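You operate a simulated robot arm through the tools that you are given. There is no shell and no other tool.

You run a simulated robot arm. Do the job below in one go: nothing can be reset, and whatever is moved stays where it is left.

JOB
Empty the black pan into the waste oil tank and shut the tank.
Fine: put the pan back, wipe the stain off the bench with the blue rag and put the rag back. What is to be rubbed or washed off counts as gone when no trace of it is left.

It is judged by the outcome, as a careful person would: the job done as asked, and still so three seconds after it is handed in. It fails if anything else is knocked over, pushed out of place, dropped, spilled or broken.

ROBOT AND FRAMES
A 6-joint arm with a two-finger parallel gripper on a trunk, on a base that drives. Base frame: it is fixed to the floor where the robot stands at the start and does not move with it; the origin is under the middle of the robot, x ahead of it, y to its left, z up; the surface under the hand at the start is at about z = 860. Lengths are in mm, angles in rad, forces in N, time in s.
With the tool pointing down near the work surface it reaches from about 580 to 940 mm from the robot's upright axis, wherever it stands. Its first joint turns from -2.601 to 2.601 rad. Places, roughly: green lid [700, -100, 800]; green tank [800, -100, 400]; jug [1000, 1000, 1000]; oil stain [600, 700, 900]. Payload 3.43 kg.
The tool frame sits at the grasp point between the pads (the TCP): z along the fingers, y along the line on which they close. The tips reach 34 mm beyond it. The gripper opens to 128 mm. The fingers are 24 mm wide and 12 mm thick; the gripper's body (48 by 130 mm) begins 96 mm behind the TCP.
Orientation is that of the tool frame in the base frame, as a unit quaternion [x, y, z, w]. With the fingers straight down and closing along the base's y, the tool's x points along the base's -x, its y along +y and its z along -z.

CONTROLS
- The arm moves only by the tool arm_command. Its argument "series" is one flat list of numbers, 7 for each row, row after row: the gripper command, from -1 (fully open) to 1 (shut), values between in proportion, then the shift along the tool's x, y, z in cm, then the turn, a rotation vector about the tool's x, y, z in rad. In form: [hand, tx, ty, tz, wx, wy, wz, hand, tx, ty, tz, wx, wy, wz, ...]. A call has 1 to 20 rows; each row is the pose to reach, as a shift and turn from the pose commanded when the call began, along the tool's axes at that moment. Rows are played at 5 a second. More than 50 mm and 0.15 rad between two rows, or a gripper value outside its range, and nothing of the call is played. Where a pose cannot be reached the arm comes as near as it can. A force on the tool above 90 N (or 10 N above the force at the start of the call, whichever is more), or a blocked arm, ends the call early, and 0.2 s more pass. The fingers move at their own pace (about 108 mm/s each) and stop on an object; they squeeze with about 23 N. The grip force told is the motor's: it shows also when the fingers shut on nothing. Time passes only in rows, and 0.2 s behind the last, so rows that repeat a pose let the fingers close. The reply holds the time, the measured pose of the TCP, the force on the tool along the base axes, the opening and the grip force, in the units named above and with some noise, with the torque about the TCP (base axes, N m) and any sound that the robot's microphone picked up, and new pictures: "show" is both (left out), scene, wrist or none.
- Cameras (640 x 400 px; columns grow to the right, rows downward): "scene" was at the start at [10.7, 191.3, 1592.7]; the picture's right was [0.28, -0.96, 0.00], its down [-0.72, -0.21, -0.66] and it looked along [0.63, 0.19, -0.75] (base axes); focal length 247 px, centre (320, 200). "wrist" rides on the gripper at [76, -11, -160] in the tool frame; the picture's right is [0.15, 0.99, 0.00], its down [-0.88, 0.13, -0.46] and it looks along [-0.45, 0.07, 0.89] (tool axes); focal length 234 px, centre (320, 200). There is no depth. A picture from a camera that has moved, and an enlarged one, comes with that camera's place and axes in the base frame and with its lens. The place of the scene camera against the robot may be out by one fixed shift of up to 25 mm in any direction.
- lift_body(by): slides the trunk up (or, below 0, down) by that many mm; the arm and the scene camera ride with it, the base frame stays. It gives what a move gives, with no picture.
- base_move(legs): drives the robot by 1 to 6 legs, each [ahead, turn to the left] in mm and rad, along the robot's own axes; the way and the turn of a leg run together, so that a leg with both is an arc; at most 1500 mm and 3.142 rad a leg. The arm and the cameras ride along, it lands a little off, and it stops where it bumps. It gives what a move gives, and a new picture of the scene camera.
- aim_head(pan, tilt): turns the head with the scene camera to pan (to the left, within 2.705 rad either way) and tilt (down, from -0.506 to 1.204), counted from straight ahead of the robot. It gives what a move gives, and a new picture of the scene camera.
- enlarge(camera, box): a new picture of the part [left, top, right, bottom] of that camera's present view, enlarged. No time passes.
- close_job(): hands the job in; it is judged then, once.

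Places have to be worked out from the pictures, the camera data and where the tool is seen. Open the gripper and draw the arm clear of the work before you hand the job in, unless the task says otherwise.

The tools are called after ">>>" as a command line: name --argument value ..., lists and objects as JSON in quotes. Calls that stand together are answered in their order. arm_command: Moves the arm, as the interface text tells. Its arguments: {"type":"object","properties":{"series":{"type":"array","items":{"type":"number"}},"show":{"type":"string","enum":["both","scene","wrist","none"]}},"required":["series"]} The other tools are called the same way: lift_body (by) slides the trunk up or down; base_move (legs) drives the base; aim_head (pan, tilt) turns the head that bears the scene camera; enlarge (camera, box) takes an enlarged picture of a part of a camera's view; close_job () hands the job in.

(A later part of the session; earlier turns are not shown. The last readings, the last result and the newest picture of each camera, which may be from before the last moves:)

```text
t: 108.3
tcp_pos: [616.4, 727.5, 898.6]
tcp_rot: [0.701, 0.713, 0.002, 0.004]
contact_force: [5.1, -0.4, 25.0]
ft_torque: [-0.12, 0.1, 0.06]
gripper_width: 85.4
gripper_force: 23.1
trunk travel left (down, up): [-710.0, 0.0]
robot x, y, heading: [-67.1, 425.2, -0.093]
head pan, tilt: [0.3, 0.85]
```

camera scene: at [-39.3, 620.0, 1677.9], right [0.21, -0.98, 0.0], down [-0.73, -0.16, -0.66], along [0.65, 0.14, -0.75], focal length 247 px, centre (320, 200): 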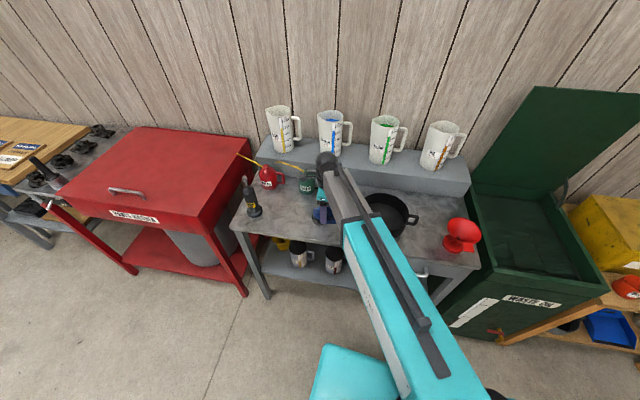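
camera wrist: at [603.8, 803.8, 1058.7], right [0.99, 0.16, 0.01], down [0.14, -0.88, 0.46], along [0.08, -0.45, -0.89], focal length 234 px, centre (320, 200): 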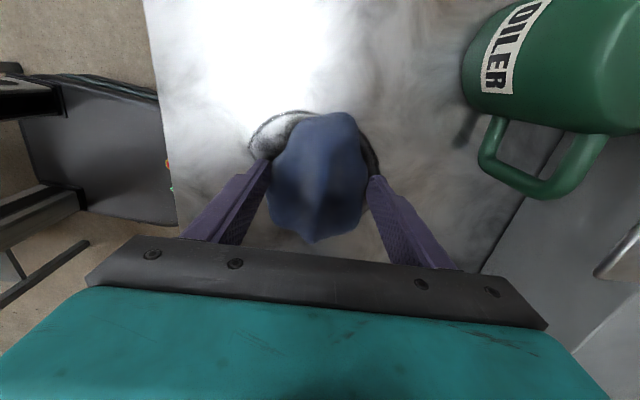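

Contact at about 25 N, a bit firm. I'll ease off half a millimetre and rub over the stain in strokes along x at three y positions.

>>> arm_command --series '[1, 0, -1.8, -0.05, 0, 0, 0, 1, 0, -3.6, -0.05, 0, 0, 0, 1, 0, -1.0, -0.05, 0, 0, 0, 1, 0, 1.6, -0.05, 0, 0, 0, 1, 0, 4.2, -0.05, 0, 0, 0, 1, 2.2, 4.0, -0.05, 0, 0, 0, 1, 2.2, 1.4, -0.05, 0, 0, 0, 1, 2.2, -1.2, -0.05, 0, 0, 0, 1, 2.2, -3.8, -0.05, 0, 0, 0, 1, 0.3, -3.8, -0.05, 0, 0, 0, 1, -1.5, -3.8, -0.05, 0, 0, 0, 1, -1.5, -1.2, -0.05, 0, 0, 0, 1, -1.5, 1.4, -0.05, 0, 0, 0, 1, -1.5, 4.2, -0.05, 0, 0, 0, 1, 0, 4.2, -0.05, 0, 0, 0, 1, 0, 1.6, -0.05, 0, 0, 0, 1, 0, -1.0, -0.05, 0, 0, 0, 1, 0, -3.8, -0.05, 0, 0, 0, 1, 0, -1.8, -0.05, 0, 0, 0, 1, 0, 0, -0.05, 0, 0, 0]'

>>> enlarge --camera "wrist" --box '[180, 60, 460, 235]'

```text
t: 112.5
tcp_pos: [614.7, 729.3, 896.3]
tcp_rot: [0.7, 0.714, 0.0, 0.003]
contact_force: [-2.0, 0.3, 2.1]
ft_torque: [0.12, -0.08, 0.05]
gripper_width: 85.5
gripper_force: 22.9
trunk travel left (down, up): [-710.0, 0.0]
robot x, y, heading: [-67.7, 426.9, -0.094]
head pan, tilt: [0.3, 0.85]
camera scene: at [-39.9, 619.8, 1677.7], right [0.21, -0.98, 0.0], down [-0.73, -0.16, -0.66], along [0.65, 0.14, -0.75], focal length 247 px, centre (320, 200)
camera wrist: at [602.5, 804.9, 1055.6], right [0.99, 0.16, 0.0], down [0.14, -0.88, 0.46], along [0.08, -0.45, -0.89], focal length 234 px, centre (320, 200)
```

scene: 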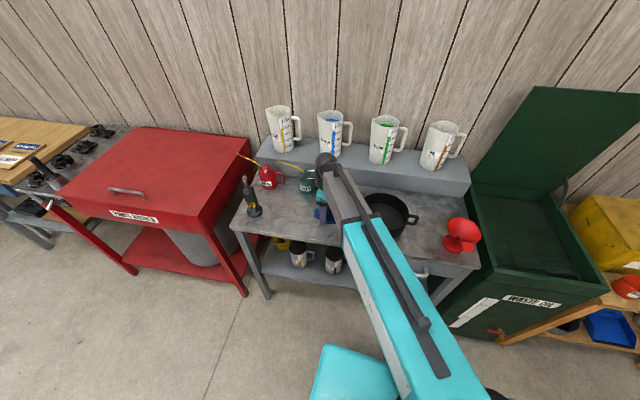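
wrist: 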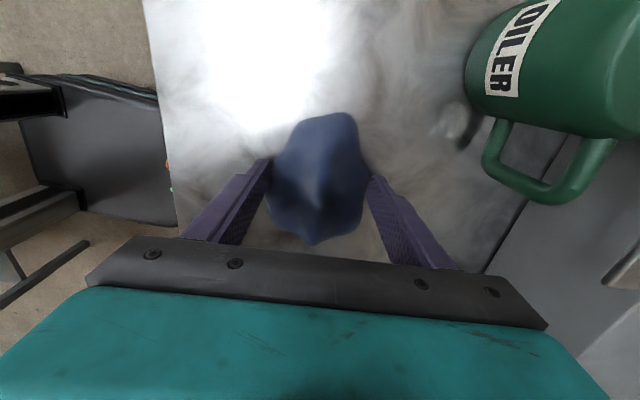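

```text
2.29 times, centred on (320, 148) of wrist
camera zoom: at [602.5, 804.9, 1055.6], right [0.99, 0.16, 0.0], down [0.14, -0.88, 0.46], along [0.08, -0.45, -0.89], focal length 535 px, centre (320, 320)
```

zoom: 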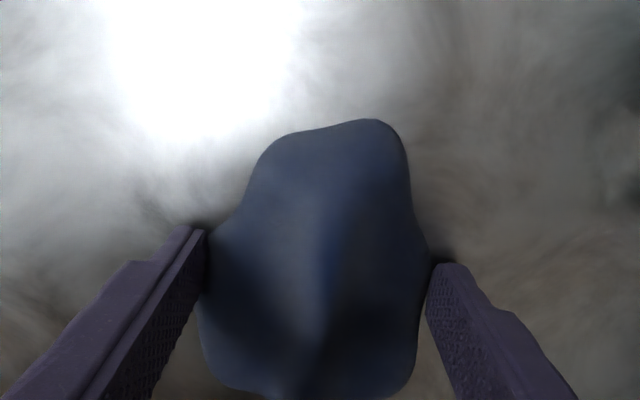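

The visible rim of the stain is gone. I'll lift the rag and inspect the whole patch for traces.

>>> arm_command --series '[1, 0, 0, -2, 0, 0, 0, 1, 0, 0, -6.5, 0, 0, 0, 1, 0, -1, -11, 0, 0, 0, 1, 2, -3, -15, 0, 0, 0, 1, 4, -5, -19, 0, 0, 0, 1, 4, -5, -19, 0, 0, 0]'

>>> enlarge --camera "scene" --box '[280, 180, 400, 255]'

>>> enlarge --camera "wrist" --box '[220, 60, 460, 210]'

```text
t: 113.9
tcp_pos: [563.2, 767.0, 1087.5]
tcp_rot: [0.701, 0.713, 0.0, 0.003]
contact_force: [-0.2, 0.2, -1.6]
ft_torque: [0.01, -0.03, -0.01]
gripper_width: 85.3
gripper_force: 22.6
trunk travel left (down, up): [-710.0, 0.0]
robot x, y, heading: [-66.4, 430.6, -0.093]
head pan, tilt: [0.3, 0.85]
camera scene: at [-39.0, 619.9, 1677.9], right [0.21, -0.98, 0.0], down [-0.73, -0.16, -0.66], along [0.65, 0.14, -0.75], focal length 247 px, centre (320, 200)
camera wrist: at [550.5, 842.9, 1246.4], right [0.99, 0.16, 0.0], down [0.14, -0.88, 0.46], along [0.08, -0.45, -0.89], focal length 234 px, centre (320, 200)
```

scene: 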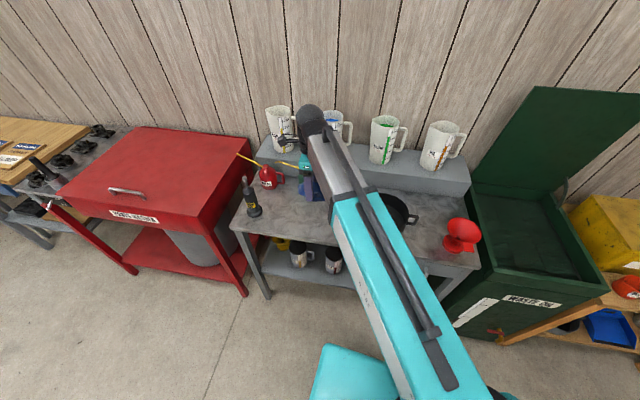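
wrist: 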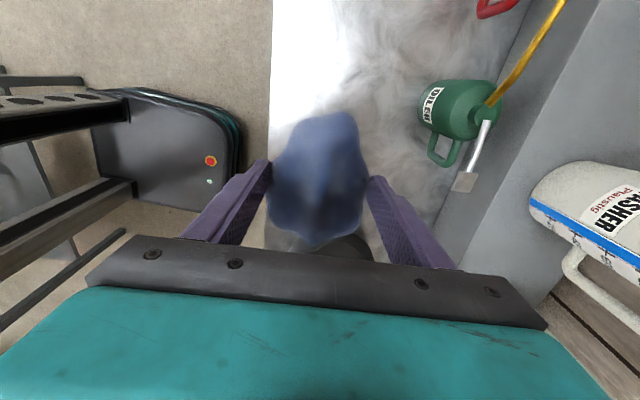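

```text
5.33 times, centred on (340, 218) of scene
camera zoom: at [-39.0, 619.9, 1677.9], right [0.21, -0.98, 0.0], down [-0.73, -0.16, -0.66], along [0.65, 0.14, -0.75], focal length 1319 px, centre (213, 107)
```

zoom: 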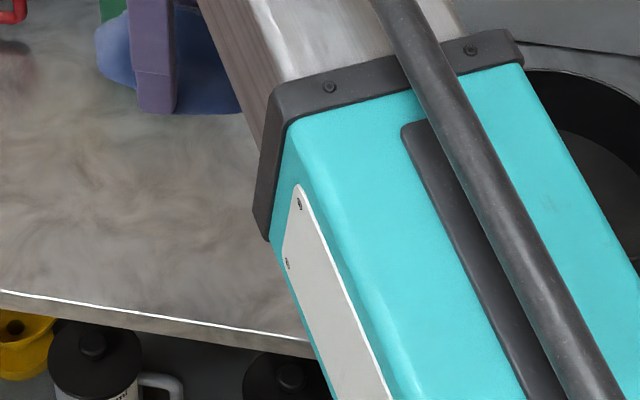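

```text
2.67 times, centred on (340, 135) of wrist
camera zoom: at [550.5, 842.9, 1246.4], right [0.99, 0.16, 0.0], down [0.14, -0.88, 0.46], along [0.08, -0.45, -0.89], focal length 624 px, centre (267, 373)
```

zoom: 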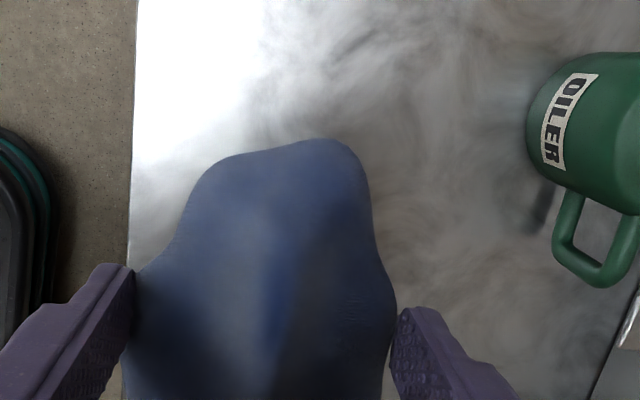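

The bench shows no trace so far, but the arm hides part of it. I'll move the hand to the right, high over the pan, and look at the whole area.

>>> arm_command --series '[1, -4.1, 1.17, -0.9, 0, 0, 0, 1, -8.2, 2.35, -1.8, 0, 0, 0, 1, -12.3, 3.5, -2.7, 0, 0, 0, 1, -16.4, 4.7, -3.6, 0, 0, 0, 1, -20.5, 5.9, -4.5, 0, 0, 0, 1, -24.6, 7.0, -4.5, 0, 0, 0, 1, -28.7, 8.2, -4.5, 0, 0, 0, 1, -28.7, 8.2, -4.5, 0, 0, 0]'

>>> enlarge --camera "scene" --box '[260, 160, 380, 235]'

>>> enlarge --camera "scene" --box '[220, 140, 480, 300]'

```text
t: 115.7
tcp_pos: [651.7, 479.2, 1131.9]
tcp_rot: [0.701, 0.713, 0.0, 0.004]
contact_force: [-0.3, 0.4, -0.5]
ft_torque: [0.04, 0.01, -0.05]
gripper_width: 85.2
gripper_force: 23.0
trunk travel left (down, up): [-710.0, 0.0]
robot x, y, heading: [-67.1, 423.2, -0.091]
head pan, tilt: [0.3, 0.85]
camera scene: at [-39.4, 620.1, 1677.9], right [0.21, -0.98, 0.0], down [-0.73, -0.16, -0.66], along [0.65, 0.14, -0.75], focal length 247 px, centre (320, 200)
camera wrist: at [639.6, 557.0, 1291.8], right [0.99, 0.16, 0.01], down [0.14, -0.88, 0.46], along [0.08, -0.45, -0.89], focal length 234 px, centre (320, 200)
```

scene: 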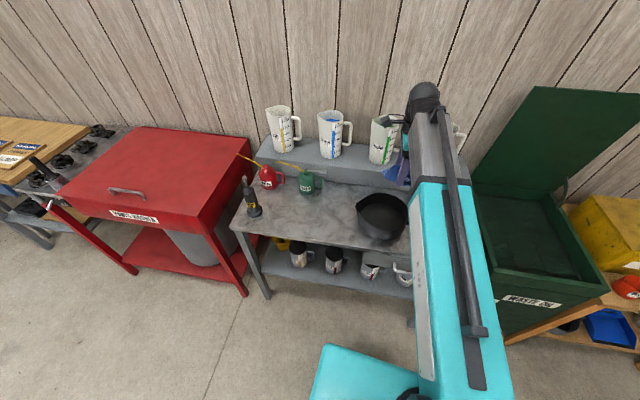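
wrist: 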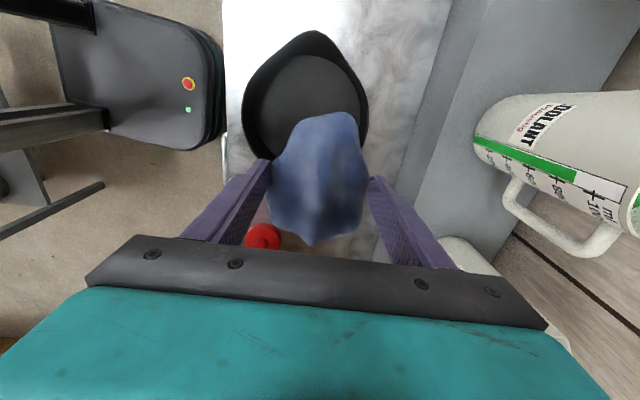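

```text
5.33 times, centred on (320, 198) of scene
camera zoom: at [-39.4, 620.1, 1677.9], right [0.21, -0.98, 0.0], down [-0.73, -0.16, -0.66], along [0.65, 0.14, -0.75], focal length 1319 px, centre (320, 213)
```

zoom: 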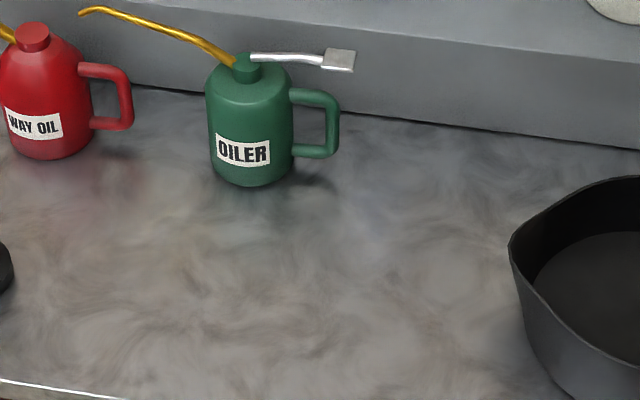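

```text
2.46 times, centred on (350, 220) of scene
camera zoom: at [-39.4, 620.1, 1677.9], right [0.21, -0.98, 0.0], down [-0.73, -0.16, -0.66], along [0.65, 0.14, -0.75], focal length 609 px, centre (246, 151)
```

zoom: 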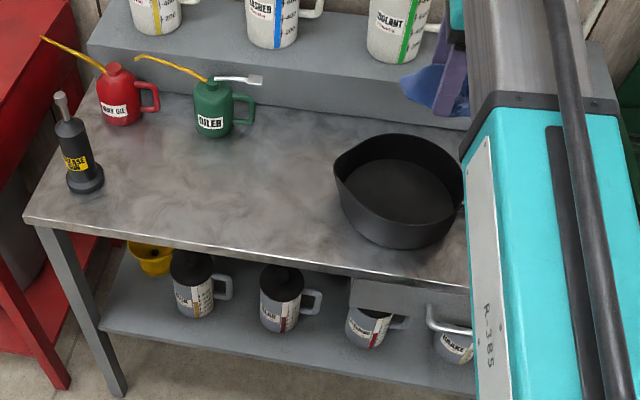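

The stain appears fully gone. I'll zoom in tightly on its former spot to make sure there is no faint trace.

>>> enlarge --camera "scene" --box '[292, 196, 356, 236]'

```text
10.00 times, centred on (324, 216) of scene
camera zoom: at [-39.4, 620.1, 1677.9], right [0.21, -0.98, 0.0], down [-0.73, -0.16, -0.66], along [0.65, 0.14, -0.75], focal length 2474 px, centre (280, 40)
```

zoom: 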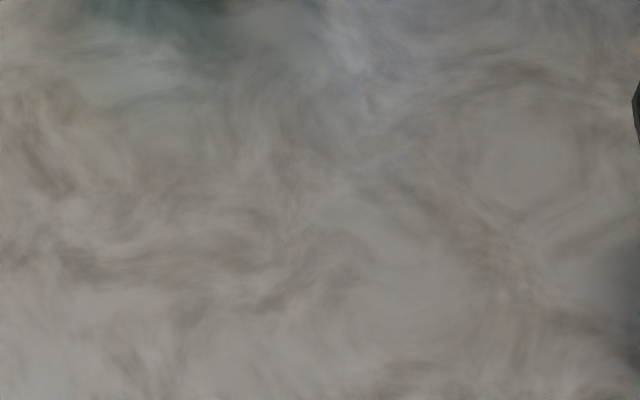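

The bench is clean where the stain was. I'll carry the rag back toward its place near (742, 250), keeping clear of the jugs.

>>> arm_command --series '[1, -3.83, 0.74, 0, 0, 0, 0, 1, -7.66, 1.47, 0, 0, 0, 0, 1, -11.5, 2.2, 0, 0, 0, 0, 1, -15.3, 2.94, 0, 0, 0, 0, 1, -19.1, 3.68, 0, 0, 0, 0, 1, -22.9, 4.4, 0, 0, 0, 0, 1, -22.9, 5.8, 4.0, 0, 0, 0, 1, -22.95, 7.2, 8.0, 0, 0, 0, 1, -23.0, 8.6, 12.0, 0, 0, 0, 1, -23.0, 8.6, 12.0, 0, 0, 0]'

```text
t: 117.9
tcp_pos: [742.1, 255.7, 1012.4]
tcp_rot: [0.701, 0.713, 0.001, 0.004]
contact_force: [-0.4, -1.0, -1.4]
ft_torque: [0.02, 0.02, -0.01]
gripper_width: 85.3
gripper_force: 22.7
trunk travel left (down, up): [-710.0, 0.0]
robot x, y, heading: [-68.0, 425.4, -0.092]
head pan, tilt: [0.3, 0.85]
camera scene: at [-39.5, 620.0, 1677.9], right [0.21, -0.98, 0.0], down [-0.73, -0.16, -0.66], along [0.65, 0.14, -0.75], focal length 247 px, centre (320, 200)
camera wrist: at [729.3, 331.2, 1171.3], right [0.99, 0.16, 0.01], down [0.14, -0.88, 0.46], along [0.08, -0.45, -0.89], focal length 234 px, centre (320, 200)
```

scene: 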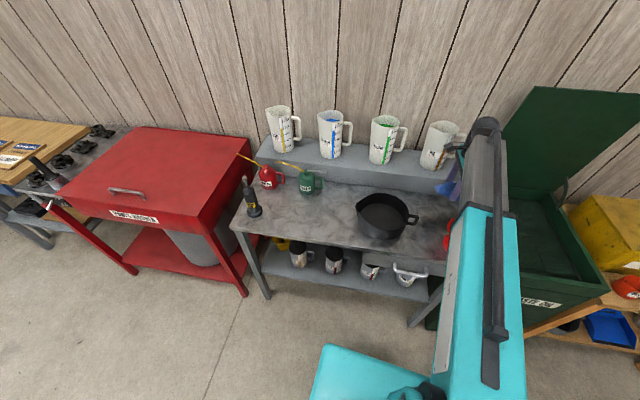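
wrist: 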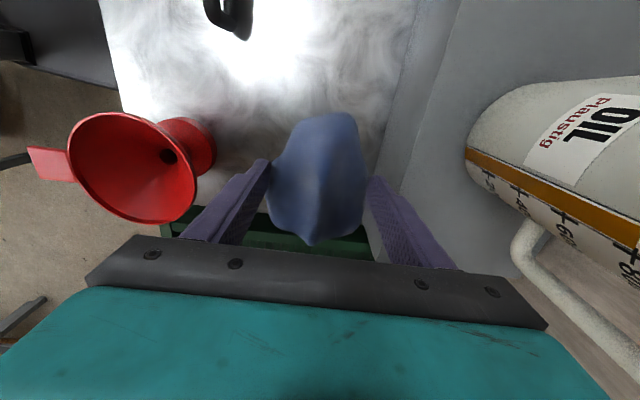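

The rag is just above its place. I'll correct 6 mm in y and lower it to the bench.

>>> arm_command --series '[1, -0.3, 0, 4.0, 0, 0, 0, 1, -0.6, 0, 8.0, 0, 0, 0, 1, -0.6, 0, 10.6, 0, 0, 0, 1, -0.6, 0, 11.2, 0, 0, 0, 1, -0.6, 0, 11.4, 0, 0, 0, 1, -0.6, 0, 11.5, 0, 0, 0, 1, -0.6, 0, 11.5, 0, 0, 0]' --show "wrist"

```text
t: 119.5
tcp_pos: [742.9, 246.6, 898.6]
tcp_rot: [0.701, 0.713, 0.001, 0.003]
contact_force: [0.7, -0.8, -0.5]
ft_torque: [-0.01, 0.03, -0.02]
gripper_width: 85.1
gripper_force: 23.0
trunk travel left (down, up): [-710.0, 0.0]
robot x, y, heading: [-65.3, 426.7, -0.085]
head pan, tilt: [0.3, 0.85]
camera wrist: at [730.0, 322.5, 1057.5], right [0.99, 0.16, 0.0], down [0.14, -0.88, 0.46], along [0.08, -0.45, -0.89], focal length 234 px, centre (320, 200)
```

wrist: 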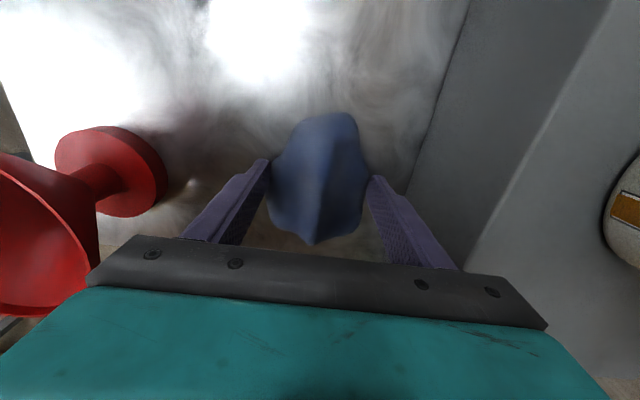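

The view matches the one at the grasp, so the rag is over its old spot. I'll lower by small steps until it touches.

>>> arm_command --series '[1, 0.1, 0, 0.1, 0, 0, 0, 1, 0.1, 0, 0.2, 0, 0, 0, 1, 0.1, 0, 0.2, 0, 0, 0]' --show "none"

```text
t: 120.3
tcp_pos: [742.7, 248.3, 897.0]
tcp_rot: [0.701, 0.713, 0.0, 0.003]
contact_force: [-0.6, 0.7, -0.3]
ft_torque: [0.05, 0.05, 0.04]
gripper_width: 85.2
gripper_force: 22.6
trunk travel left (down, up): [-710.0, 0.0]
robot x, y, heading: [-67.4, 426.8, -0.089]
head pan, tilt: [0.3, 0.85]
```

No contact at 897 yet, so I'll lower another millimetre or so and then open the fingers.

>>> arm_command --series '[1, 0, 0, 0.08, 0, 0, 0, 1, 0, 0, 0.15, 0, 0, 0, 1, 0, 0, 0.15, 0, 0, 0]' --show "none"

```text
t: 121.1
tcp_pos: [743.3, 247.9, 896.2]
tcp_rot: [0.701, 0.713, 0.001, 0.003]
contact_force: [0.0, -0.6, 2.7]
ft_torque: [0.0, -0.12, 0.0]
gripper_width: 85.3
gripper_force: 22.7
trunk travel left (down, up): [-710.0, 0.0]
robot x, y, heading: [-68.8, 425.9, -0.09]
head pan, tilt: [0.3, 0.85]
```

Contact is felt at 2.7 N. I'll open the fingers to 110 mm and rise straight up.

>>> arm_command --series '[0.1, 0, 0, 0, 0, 0, 0, -0.3, 0, 0, 0, 0, 0, 0, -0.72, 0, 0, 0, 0, 0, 0, -0.72, 0, 0, 0, 0, 0, 0, -0.72, 0, 0, -2, 0, 0, 0, -0.72, 0, 0, -6, 0, 0, 0, -0.72, 0, 0, -10, 0, 0, 0, -0.72, 0, 0, -10, 0, 0, 0]'

>>> enlarge --camera "wrist" --box '[160, 60, 480, 260]'

```text
t: 122.9
tcp_pos: [741.6, 249.1, 996.5]
tcp_rot: [0.701, 0.713, 0.0, 0.003]
contact_force: [0.2, 0.1, -1.5]
ft_torque: [0.01, -0.01, -0.01]
gripper_width: 110.2
gripper_force: 0.1
trunk travel left (down, up): [-710.0, 0.0]
robot x, y, heading: [-71.1, 425.9, -0.094]
head pan, tilt: [0.3, 0.85]
camera scene: at [-39.1, 619.8, 1677.9], right [0.21, -0.98, 0.0], down [-0.73, -0.16, -0.66], along [0.65, 0.14, -0.75], focal length 247 px, centre (320, 200)
camera wrist: at [729.5, 324.6, 1155.3], right [0.99, 0.16, 0.0], down [0.14, -0.88, 0.46], along [0.08, -0.45, -0.89], focal length 234 px, centre (320, 200)
```

scene: 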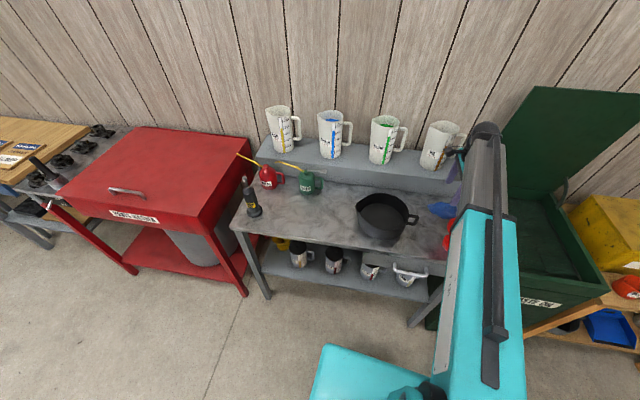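
wrist: 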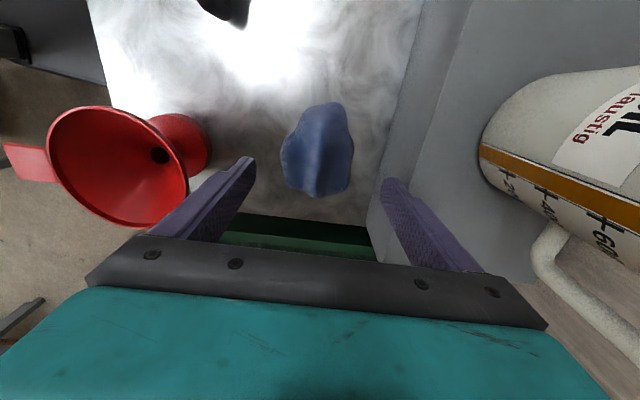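

```text
2.00 times, centred on (320, 160) of wrist
camera zoom: at [729.5, 324.6, 1155.3], right [0.99, 0.16, 0.0], down [0.14, -0.88, 0.46], along [0.08, -0.45, -0.89], focal length 468 px, centre (320, 280)
```

zoom: 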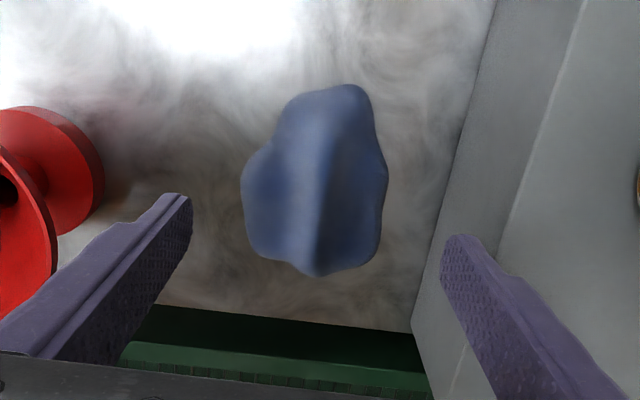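

The rag lies exactly where it was. Now for the lid: I'll raise and retract the hand first, then drive the robot back in front of the tank.

>>> arm_command --series '[-0.72, 0, 0, -4.5, 0, 0, 0, -0.72, 0, -1.5, -9, 0, 0, 0, -0.3, 0, -4, -13, 0, 0, 0, 0, 0, -7, -17, 0, 0, 0, 0.4, 0, -10, -20, 0, 0, 0, 0.55, 0, -10, -20, 0, 0, 0]' --show "none"

>>> base_move --legs '[[0, -1.481], [430, 0], [0, 1.571]]'

>>> aim_head --pan -0.05 --tilt 0.7

```text
t: 124.3
tcp_pos: [642.8, 248.6, 1193.1]
tcp_rot: [0.702, 0.712, 0.0, 0.002]
contact_force: [-0.2, 0.8, -0.4]
ft_torque: [-0.01, 0.07, -0.01]
gripper_width: 28.7
gripper_force: 0.2
trunk travel left (down, up): [-710.0, 0.0]
robot x, y, heading: [-68.0, 427.6, -0.087]
head pan, tilt: [0.3, 0.85]
```

```text
t: 137.6
tcp_pos: [621.4, -162.4, 1194.2]
tcp_rot: [0.69, 0.724, 0.001, 0.003]
contact_force: [-0.5, -0.5, 0.6]
ft_torque: [0.03, -0.02, -0.05]
gripper_width: 28.6
gripper_force: 0.1
trunk travel left (down, up): [-710.0, 0.0]
robot x, y, heading: [-88.5, 20.1, -0.065]
head pan, tilt: [0.3, 0.85]
camera scene: at [-67.7, 212.9, 1678.1], right [0.23, -0.97, 0.0], down [-0.73, -0.17, -0.66], along [0.64, 0.15, -0.75], focal length 247 px, centre (320, 200)
```

scene: 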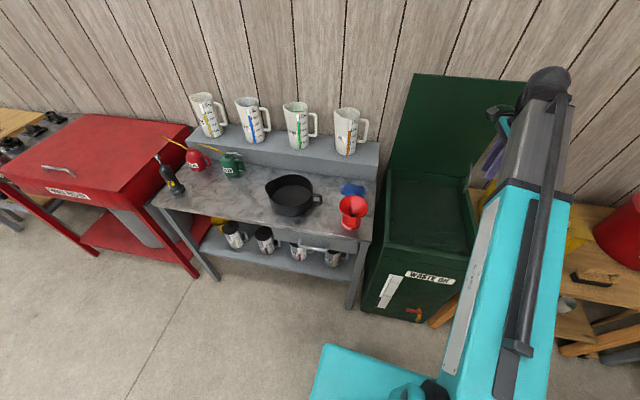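

```text
t: 138.5
tcp_pos: [622.9, -161.4, 1193.2]
tcp_rot: [0.69, 0.724, 0.0, 0.003]
contact_force: [-0.3, 0.2, 0.4]
ft_torque: [0.01, -0.01, -0.03]
gripper_width: 29.0
gripper_force: 0.0
trunk travel left (down, up): [-710.0, 0.0]
robot x, y, heading: [-88.7, 24.5, -0.07]
head pan, tilt: [-0.051, 0.7]
camera scene: at [-58.1, 185.8, 1690.1], right [-0.12, -0.99, 0.0], down [-0.64, 0.08, -0.76], along [0.76, -0.09, -0.64], focal length 247 px, centre (320, 200)
```

scene: 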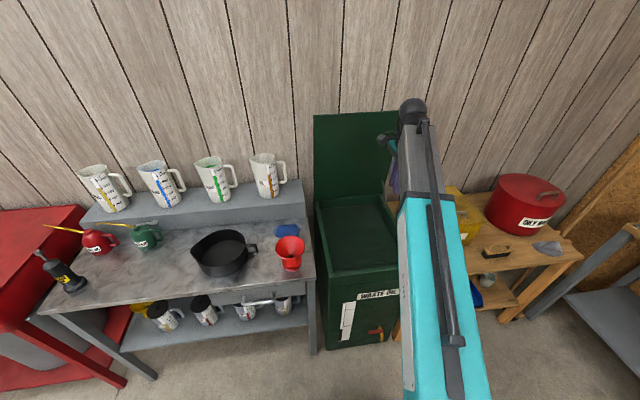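

The robot is at (-89, 22) and the lid still stands open. I'll straighten the heading and drive forward 115 mm, as when I released the lid.

>>> base_move --legs '[[0, 0.067], [115, 0]]'

```text
t: 140.3
tcp_pos: [749.4, -113.1, 1192.0]
tcp_rot: [0.666, 0.746, 0.001, 0.002]
contact_force: [0.0, -0.6, 0.0]
ft_torque: [0.01, 0.03, -0.02]
gripper_width: 28.7
gripper_force: 0.0
trunk travel left (down, up): [-710.0, 0.0]
robot x, y, heading: [24.8, 21.2, -0.006]
head pan, tilt: [-0.051, 0.7]
camera scene: at [48.1, 188.6, 1690.1], right [-0.06, -1.0, 0.0], down [-0.64, 0.04, -0.76], along [0.76, -0.04, -0.65], focal length 247 px, centre (320, 200)
```

scene: 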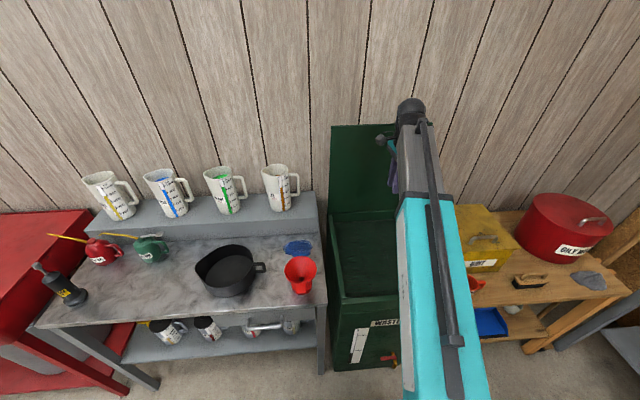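

I'm in position; next the hand goes up and forward to just short of the lid's top edge, tilting slightly forward as before.

>>> arm_command --series '[0.55, -0.07, 2.0, -3.8, -0.06, 0, 0.018, 0.55, -0.14, 4.0, -7.6, -0.12, 0, 0.036, 0.55, -0.2, 6.0, -11.4, -0.18, 0, 0.054, 0.55, -0.27, 8.0, -15.2, -0.24, 0, 0.072, 0.55, -0.34, 10.1, -19.0, -0.3, 0, 0.09, 0.55, -0.34, 10.1, -19.0, -0.3, 0, 0.09]'

```text
t: 141.7
tcp_pos: [846.8, -103.9, 1385.1]
tcp_rot: [0.691, 0.706, 0.113, 0.103]
contact_force: [-0.3, -0.2, -0.6]
ft_torque: [0.0, -0.03, 0.02]
gripper_width: 29.1
gripper_force: 0.2
trunk travel left (down, up): [-710.0, 0.0]
robot x, y, heading: [25.5, 21.5, -0.009]
head pan, tilt: [-0.051, 0.7]
camera scene: at [46.0, 188.5, 1690.2], right [-0.06, -1.0, 0.0], down [-0.64, 0.04, -0.77], along [0.76, -0.04, -0.64], focal length 247 px, centre (320, 200)
camera wrist: at [786.3, -31.9, 1534.6], right [0.94, 0.17, 0.3], down [0.01, -0.89, 0.46], along [0.34, -0.43, -0.83], focal length 234 px, centre (320, 200)
```

scene: 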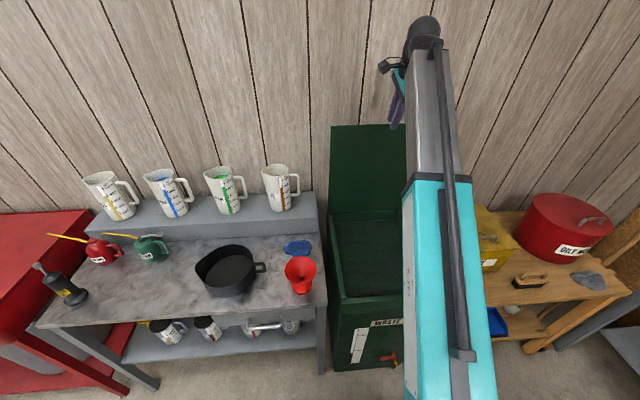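
wrist: 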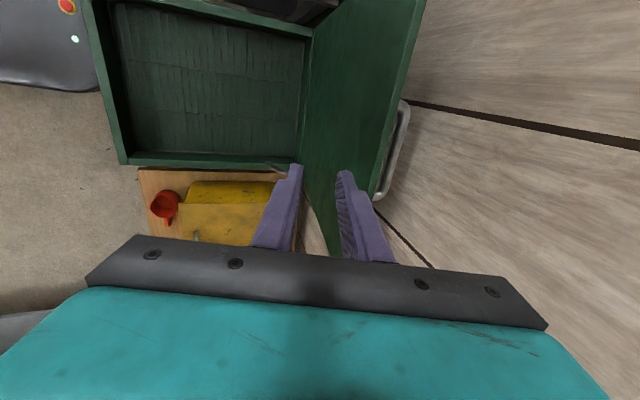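

The wrist view puts the bar at about x=975, y -35 to -150, z≈1284, with the lid edge at x≈940. I'll move forward above the edge, then check before descending.

>>> arm_command --series '[0.55, 0, 3.2, 0.96, 0, 0, 0, 0.55, 0.05, 6.4, 1.92, 0, 0, 0, 0.55, 0.07, 9.5, 2.87, 0, 0, 0, 0.55, 0.07, 9.5, 2.87, 0, 0, 0]' --show "wrist"

>>> enlarge --camera "wrist" --box '[200, 60, 440, 210]'

```text
t: 142.7
tcp_pos: [943.9, -101.7, 1383.8]
tcp_rot: [0.691, 0.707, 0.112, 0.103]
contact_force: [-0.3, 0.3, -0.7]
ft_torque: [-0.01, -0.01, 0.01]
gripper_width: 28.8
gripper_force: 0.0
trunk travel left (down, up): [-710.0, 0.0]
robot x, y, heading: [24.6, 22.6, -0.007]
head pan, tilt: [-0.051, 0.7]
camera wrist: at [883.5, -29.3, 1532.8], right [0.94, 0.17, 0.3], down [0.01, -0.89, 0.47], along [0.34, -0.43, -0.83], focal length 234 px, centre (320, 200)
```

wrist: 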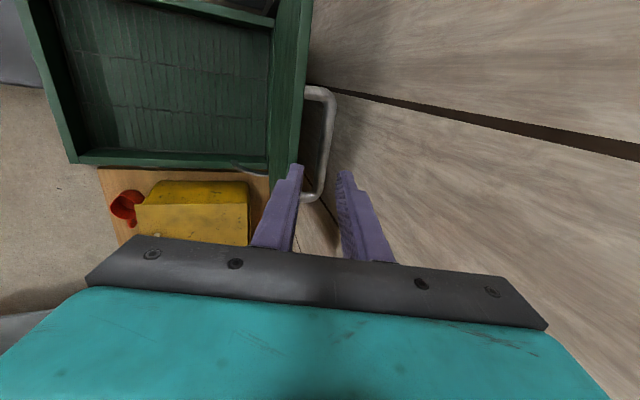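

```text
2.67 times, centred on (320, 135) of wrist
camera zoom: at [883.5, -29.3, 1532.8], right [0.94, 0.17, 0.3], down [0.01, -0.89, 0.47], along [0.34, -0.43, -0.83], focal length 624 px, centre (320, 373)
```

zoom: 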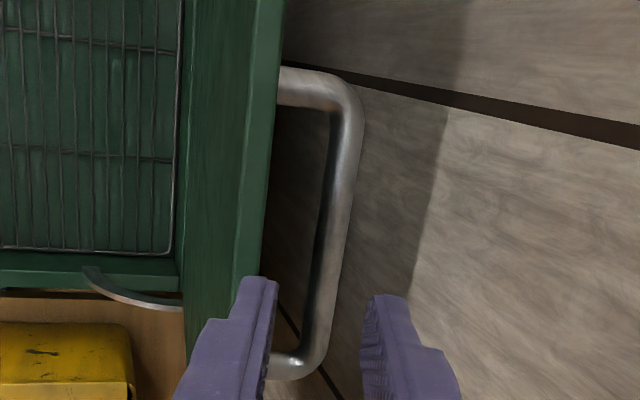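

The bar lies about 8 mm to the wall side of the finger centre line. I'll shift by 7 mm and descend along the tool axis so the fingers straddle it.

>>> arm_command --series '[0.55, 0, 0.7, 0, 0, 0, 0, 0.55, 0, 0.7, 2.5, 0, 0, 0, 0.55, 0, 0.7, 5.0, 0, 0, 0, 0.55, 0, 0.7, 7.0, 0, 0, 0, 0.55, 0, 0.7, 8.4, 0, 0, 0, 0.55, 0, 0.7, 8.4, 0, 0, 0]' --show "wrist"

>>> enlarge --camera "wrist" --box '[200, 60, 440, 210]'

```text
t: 144.1
tcp_pos: [976.7, -99.8, 1306.9]
tcp_rot: [0.691, 0.706, 0.113, 0.103]
contact_force: [-0.8, 0.1, 0.4]
ft_torque: [0.0, -0.01, -0.01]
gripper_width: 28.6
gripper_force: 0.1
trunk travel left (down, up): [-710.0, 0.0]
robot x, y, heading: [24.4, 21.6, -0.008]
head pan, tilt: [-0.051, 0.7]
camera wrist: at [917.3, -27.3, 1456.2], right [0.94, 0.17, 0.3], down [0.01, -0.89, 0.47], along [0.34, -0.43, -0.83], focal length 234 px, centre (320, 200)
```

wrist: 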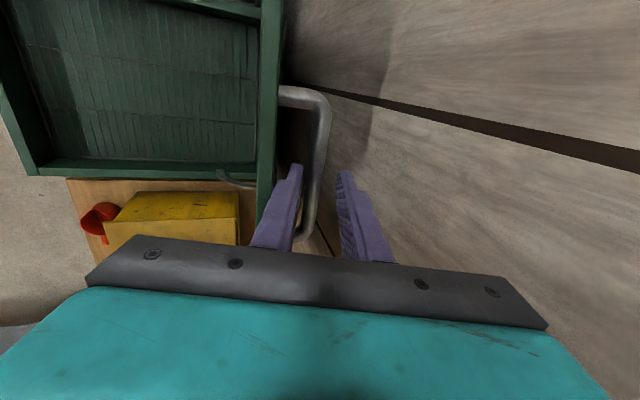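

```text
2.67 times, centred on (320, 135) of wrist
camera zoom: at [917.3, -27.3, 1456.2], right [0.94, 0.17, 0.3], down [0.01, -0.89, 0.47], along [0.34, -0.43, -0.83], focal length 624 px, centre (320, 373)
```

zoom: 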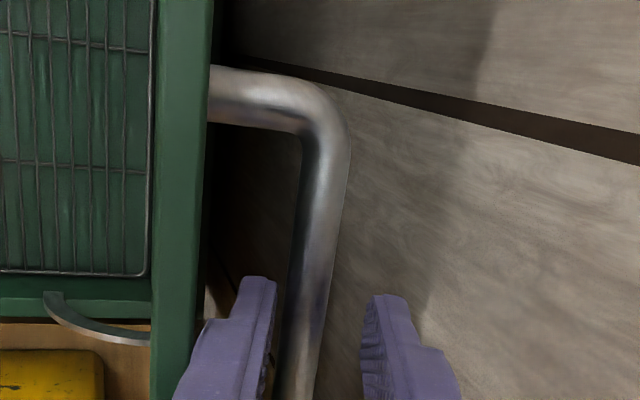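

The bar is between the fingers. I'll close on it and then back the base up 40 mm to start closing the lid.

>>> arm_command --series '[1, 0, 0, 0, 0, 0, 0, 1, 0, 0, 0, 0, 0, 0, 1, 0, 0, 0, 0, 0, 0]' --show "none"

>>> base_move --legs '[[-40, 0]]'

```text
t: 144.9
tcp_pos: [977.2, -100.6, 1304.3]
tcp_rot: [0.691, 0.707, 0.111, 0.101]
contact_force: [-6.8, -1.0, -12.7]
ft_torque: [-0.25, 0.38, 1.09]
gripper_width: 13.6
gripper_force: 45.1
trunk travel left (down, up): [-710.0, 0.0]
robot x, y, heading: [23.0, 22.2, -0.006]
head pan, tilt: [-0.051, 0.7]
```

```text
t: 145.8
tcp_pos: [939.6, -100.6, 1305.1]
tcp_rot: [0.691, 0.707, 0.111, 0.102]
contact_force: [4.4, -5.3, -15.3]
ft_torque: [-0.97, -0.07, 0.86]
gripper_width: 13.8
gripper_force: 44.8
trunk travel left (down, up): [-710.0, 0.0]
robot x, y, heading: [-16.3, 24.9, -0.006]
head pan, tilt: [-0.051, 0.7]
camera scene: at [8.8, 188.0, 1690.1], right [-0.06, -1.0, 0.0], down [-0.64, 0.04, -0.76], along [0.76, -0.04, -0.65], focal length 247 px, centre (320, 200)
```

scene: 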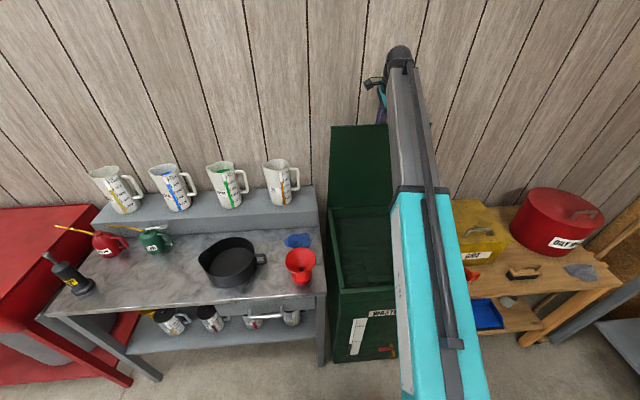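

The lid follows. I'll lower the hand slightly and back up another 40 mm, following the arc.

>>> arm_command --series '[1, 0, -0.15, 0.5, 0, 0, 0, 1, 0, -0.15, 0.5, 0, 0, 0]' --show "none"

>>> base_move --legs '[[-40, 0]]'

>>> arm_command --series '[1, 0, -0.25, 0.85, 0, 0, 0, 1, 0, -0.25, 0.85, 0, 0, 0]' --show "wrist"

```text
t: 146.4
tcp_pos: [936.3, -101.6, 1304.8]
tcp_rot: [0.691, 0.706, 0.113, 0.104]
contact_force: [4.8, -5.4, 17.6]
ft_torque: [0.21, -0.32, 1.25]
gripper_width: 13.6
gripper_force: 45.0
trunk travel left (down, up): [-710.0, 0.0]
robot x, y, heading: [-14.3, 19.2, -0.005]
head pan, tilt: [-0.051, 0.7]
```

```text
t: 147.3
tcp_pos: [895.1, -102.2, 1300.5]
tcp_rot: [0.691, 0.706, 0.111, 0.102]
contact_force: [-2.0, -10.2, -4.8]
ft_torque: [-1.27, -0.02, 0.72]
gripper_width: 13.7
gripper_force: 45.0
trunk travel left (down, up): [-710.0, 0.0]
robot x, y, heading: [-57.1, 18.4, -0.003]
head pan, tilt: [-0.051, 0.7]
camera scene: at [-34.6, 187.5, 1690.1], right [-0.06, -1.0, 0.0], down [-0.64, 0.04, -0.76], along [0.76, -0.04, -0.64], focal length 247 px, centre (320, 200)
```

scene: 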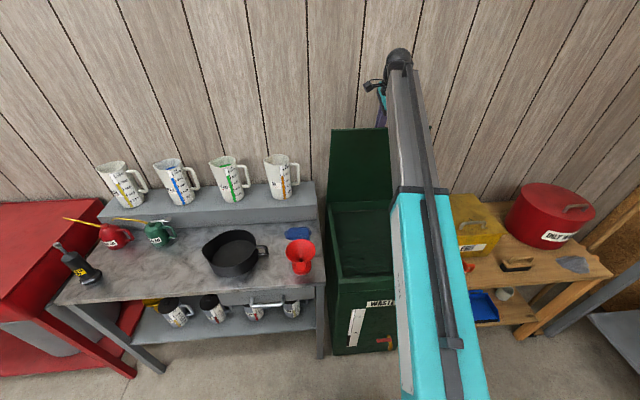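

```text
t: 147.9
tcp_pos: [891.4, -102.5, 1298.2]
tcp_rot: [0.69, 0.706, 0.113, 0.108]
contact_force: [-2.8, -3.8, 40.1]
ft_torque: [-0.33, -0.3, 1.11]
gripper_width: 13.8
gripper_force: 44.7
trunk travel left (down, up): [-710.0, 0.0]
robot x, y, heading: [-61.2, 18.0, -0.007]
head pan, tilt: [-0.051, 0.7]
camera wrist: at [830.8, -28.5, 1447.1], right [0.94, 0.17, 0.31], down [0.0, -0.88, 0.47], along [0.35, -0.44, -0.83], focal length 234 px, centre (320, 200)
```

wrist: 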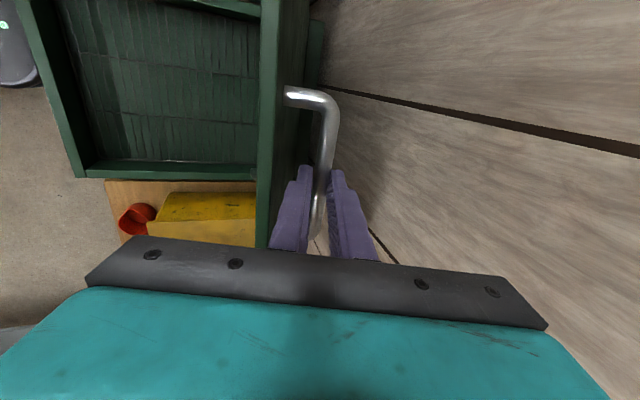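

The 40 N upward force shows I lowered a little early. Driving back another 40 mm will relieve it as the arc descends.

>>> base_move --legs '[[-40, 0]]'

>>> arm_command --series '[1, 0, 0, 0, 0, 0, 0]' --show "wrist"

```text
t: 148.8
tcp_pos: [856.7, -101.4, 1287.8]
tcp_rot: [0.692, 0.707, 0.109, 0.101]
contact_force: [-3.2, -5.9, -8.7]
ft_torque: [-0.97, 0.06, 0.84]
gripper_width: 13.8
gripper_force: 44.8
trunk travel left (down, up): [-710.0, 0.0]
robot x, y, heading: [-96.4, 17.0, -0.01]
head pan, tilt: [-0.051, 0.7]
camera scene: at [-74.8, 188.3, 1689.9], right [-0.06, -1.0, 0.0], down [-0.64, 0.04, -0.76], along [0.76, -0.04, -0.64], focal length 247 px, centre (320, 200)
```

scene: 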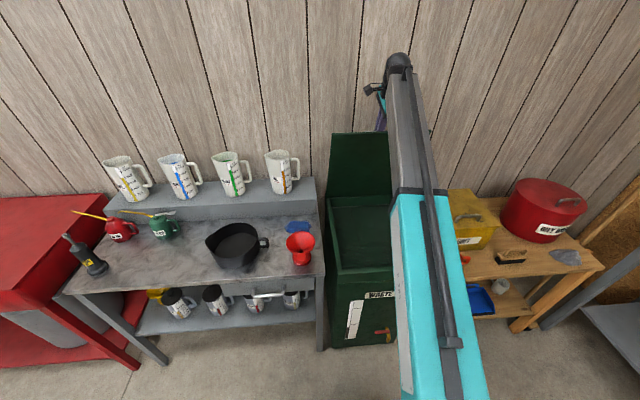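

```text
t: 149.2
tcp_pos: [855.4, -102.6, 1289.0]
tcp_rot: [0.691, 0.708, 0.109, 0.102]
contact_force: [0.2, -4.0, -2.2]
ft_torque: [0.07, 0.03, 1.27]
gripper_width: 13.6
gripper_force: 44.9
trunk travel left (down, up): [-710.0, 0.0]
robot x, y, heading: [-95.3, 21.7, -0.007]
head pan, tilt: [-0.051, 0.7]
camera wrist: at [796.6, -29.3, 1437.2], right [0.94, 0.17, 0.29], down [0.01, -0.88, 0.47], along [0.34, -0.44, -0.83], focal length 234 px, centre (320, 200)
```

wrist: 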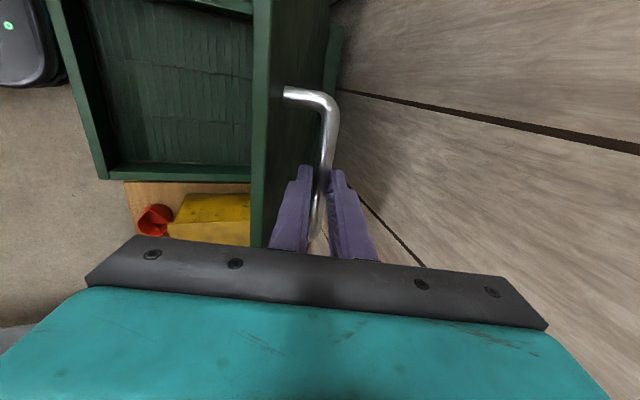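

Forces are near zero again at (855, 1289). I'll continue: lower slightly, back up 40 mm, and lower again.

>>> arm_command --series '[1, 0, -0.15, 0.5, 0, 0, 0]' --show "none"

>>> base_move --legs '[[-40, 0]]'

>>> arm_command --series '[1, 0, -0.2, 0.6, 0, 0, 0, 1, 0, -0.2, 0.6, 0, 0, 0]' --show "none"

```text
t: 149.6
tcp_pos: [854.2, -102.8, 1286.1]
tcp_rot: [0.691, 0.707, 0.11, 0.103]
contact_force: [1.1, -4.7, 14.0]
ft_torque: [0.09, -0.2, 1.21]
gripper_width: 13.6
gripper_force: 45.3
trunk travel left (down, up): [-710.0, 0.0]
robot x, y, heading: [-95.2, 21.1, -0.007]
head pan, tilt: [-0.051, 0.7]
```

```text
t: 150.5
tcp_pos: [818.0, -103.7, 1276.2]
tcp_rot: [0.693, 0.706, 0.107, 0.098]
contact_force: [8.4, -2.5, -37.1]
ft_torque: [-0.65, 0.05, 0.94]
gripper_width: 13.8
gripper_force: 45.8
trunk travel left (down, up): [-710.0, 0.0]
robot x, y, heading: [-141.1, 22.3, -0.013]
head pan, tilt: [-0.051, 0.7]
camera scene: at [-108.7, 188.7, 1689.6], right [-0.06, -1.0, 0.0], down [-0.65, 0.04, -0.76], along [0.76, -0.04, -0.65], focal length 247 px, centre (320, 200)
```

scene: 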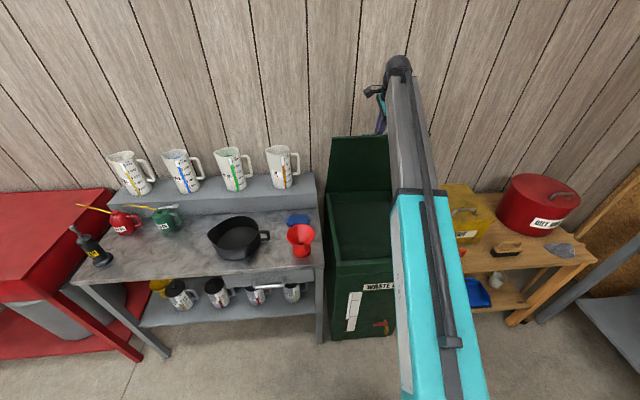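

```text
t: 151.1
tcp_pos: [813.9, -102.4, 1274.3]
tcp_rot: [0.692, 0.707, 0.108, 0.1]
contact_force: [5.1, -3.8, -5.2]
ft_torque: [-0.25, -0.14, 1.14]
gripper_width: 13.8
gripper_force: 44.6
trunk travel left (down, up): [-710.0, 0.0]
robot x, y, heading: [-138.4, 20.4, -0.005]
head pan, tilt: [-0.051, 0.7]
```

The grip is steady and the arc is consistent: centre (1012, 846), radius 472 for the TCP. I'll back up 20 mm more, then the arm can follow the arc on its own.

>>> arm_command --series '[1, 0, -0.12, 0.4, 0, 0, 0]' --show "none"

>>> base_move --legs '[[-20, 0]]'

>>> arm_command --series '[1, 0, -0.15, 0.5, 0, 0, 0, 1, 0, -0.15, 0.5, 0, 0, 0]' --show "none"

```text
t: 151.5
tcp_pos: [811.7, -102.7, 1273.3]
tcp_rot: [0.693, 0.706, 0.108, 0.1]
contact_force: [0.4, -4.2, 7.8]
ft_torque: [-0.37, -0.18, 1.03]
gripper_width: 13.8
gripper_force: 44.9
trunk travel left (down, up): [-710.0, 0.0]
robot x, y, heading: [-136.5, 21.8, -0.008]
head pan, tilt: [-0.051, 0.7]
```

```text
t: 152.3
tcp_pos: [794.8, -104.4, 1266.6]
tcp_rot: [0.692, 0.707, 0.106, 0.097]
contact_force: [3.2, -5.5, -21.4]
ft_torque: [-1.09, 0.02, 0.8]
gripper_width: 14.0
gripper_force: 45.1
trunk travel left (down, up): [-710.0, 0.0]
robot x, y, heading: [-155.3, 17.7, -0.007]
head pan, tilt: [-0.051, 0.7]
camera scene: at [-132.6, 188.7, 1689.9], right [-0.06, -1.0, 0.0], down [-0.64, 0.04, -0.76], along [0.76, -0.04, -0.65], focal length 247 px, centre (320, 200)
```

scene: 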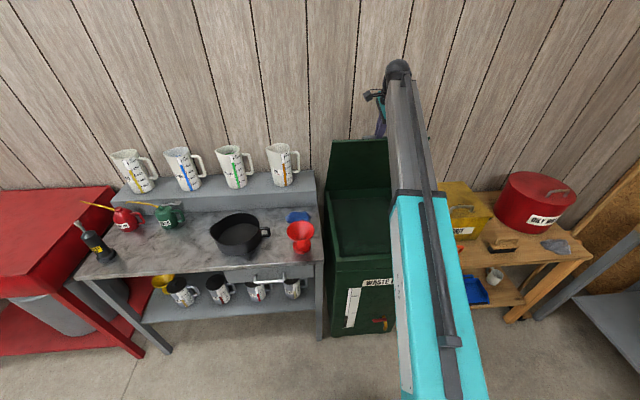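

```text
t: 152.9
tcp_pos: [790.1, -105.1, 1265.6]
tcp_rot: [0.692, 0.707, 0.107, 0.1]
contact_force: [-0.5, -5.9, 8.6]
ft_torque: [-0.15, -0.15, 1.19]
gripper_width: 13.8
gripper_force: 45.0
trunk travel left (down, up): [-710.0, 0.0]
robot x, y, heading: [-160.9, 19.7, -0.01]
head pan, tilt: [-0.051, 0.7]
```

Now the arm follows the arc by itself. I'll bring the lid down to about 32° open in this call.

>>> arm_command --series '[1, 0, -2.05, 0.53, 0.01, 0, 0, 1, 0, -4.1, 1.06, 0.02, 0, 0, 1, 0, -8.03, 2.38, 0.045, 0, 0, 1, 0, -11.81, 4.04, 0.07, 0, 0, 1, 0, -15.44, 6.02, 0.095, 0, 0, 1, 0, -18.88, 8.31, 0.12, 0, 0, 1, 0, -18.88, 8.31, 0.12, 0, 0]'

```text
t: 154.5
tcp_pos: [631.0, -107.9, 1134.0]
tcp_rot: [0.698, 0.712, 0.062, 0.056]
contact_force: [-16.5, -11.8, 6.0]
ft_torque: [-0.96, 0.21, 0.83]
gripper_width: 13.4
gripper_force: 45.4
trunk travel left (down, up): [-710.0, 0.0]
robot x, y, heading: [-161.2, 23.1, -0.009]
head pan, tilt: [-0.051, 0.7]
camera scene: at [-139.9, 188.3, 1690.3], right [-0.06, -1.0, 0.0], down [-0.64, 0.04, -0.77], along [0.77, -0.04, -0.64], focal length 247 px, centre (320, 200)
camera wrist: at [592.5, -33.9, 1289.8], right [0.97, 0.17, 0.17], down [0.07, -0.88, 0.46], along [0.23, -0.44, -0.87], focal length 234 px, centre (320, 200)
```

scene: 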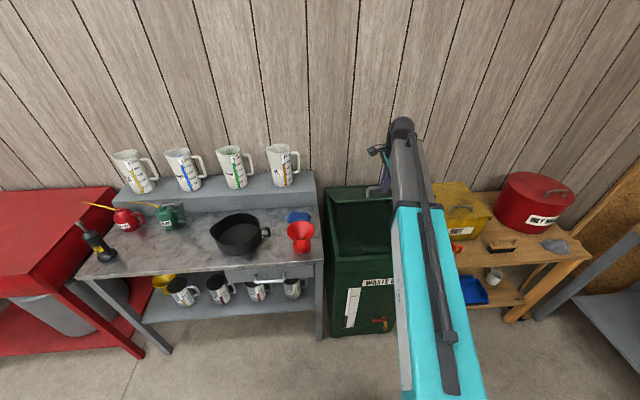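
wrist: 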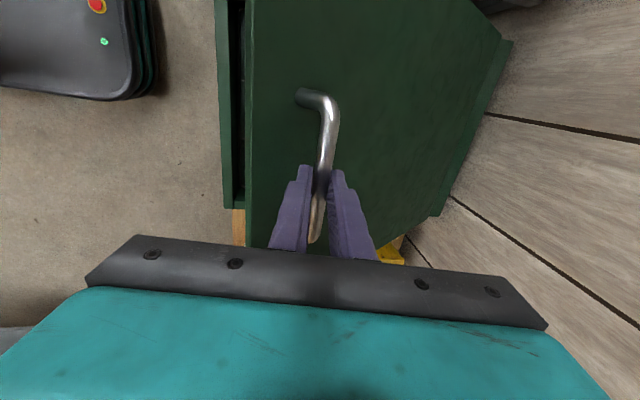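

The lid is about 32° open and tracking well. I'll continue down to about 7° open.

>>> arm_command --series '[1, 0, -2.89, 2.97, 0, 0, 0, 1, 0, -5.48, 6.18, 0, 0, 0, 1, 0, -7.8, 9.61, 0, 0, 0, 1, 0, -9.82, 13.22, 0, 0, 0, 1, 0, -11.49, 17.01, 0, 0, 0, 1, 0, -11.49, 17.01, 0, 0, 0]'

```text
t: 155.9
tcp_pos: [547.5, -109.5, 947.8]
tcp_rot: [0.697, 0.712, 0.058, 0.055]
contact_force: [-33.2, -19.2, -0.4]
ft_torque: [-0.98, 0.38, 0.43]
gripper_width: 13.8
gripper_force: 44.7
trunk travel left (down, up): [-710.0, 0.0]
robot x, y, heading: [-160.3, 18.6, -0.01]
head pan, tilt: [-0.051, 0.7]
camera scene: at [-140.7, 187.5, 1690.3], right [-0.06, -1.0, 0.0], down [-0.64, 0.04, -0.77], along [0.77, -0.04, -0.64], focal length 247 px, centre (320, 200)
camera wrist: at [509.0, -34.8, 1103.2], right [0.97, 0.17, 0.16], down [0.07, -0.88, 0.47], along [0.22, -0.44, -0.87], focal length 234 px, centre (320, 200)
```

scene: 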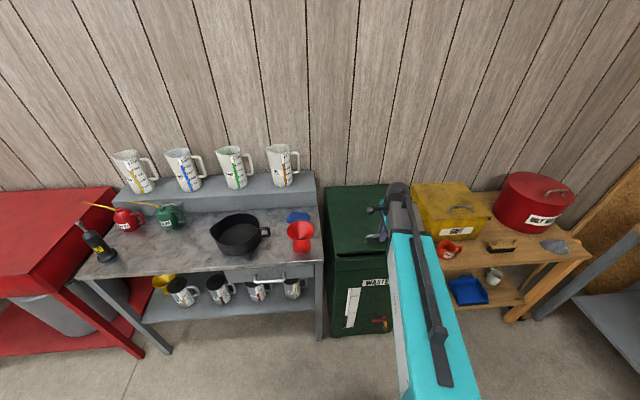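
wrist: 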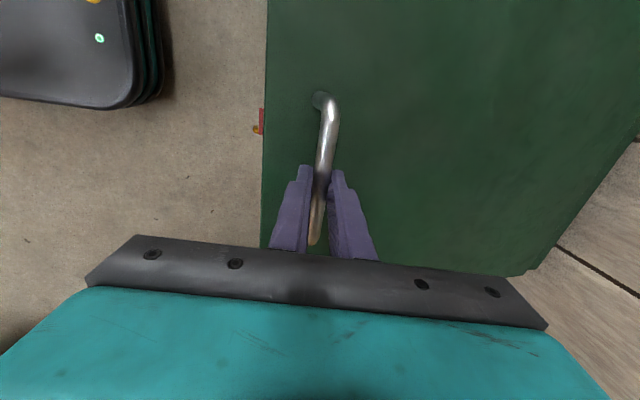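

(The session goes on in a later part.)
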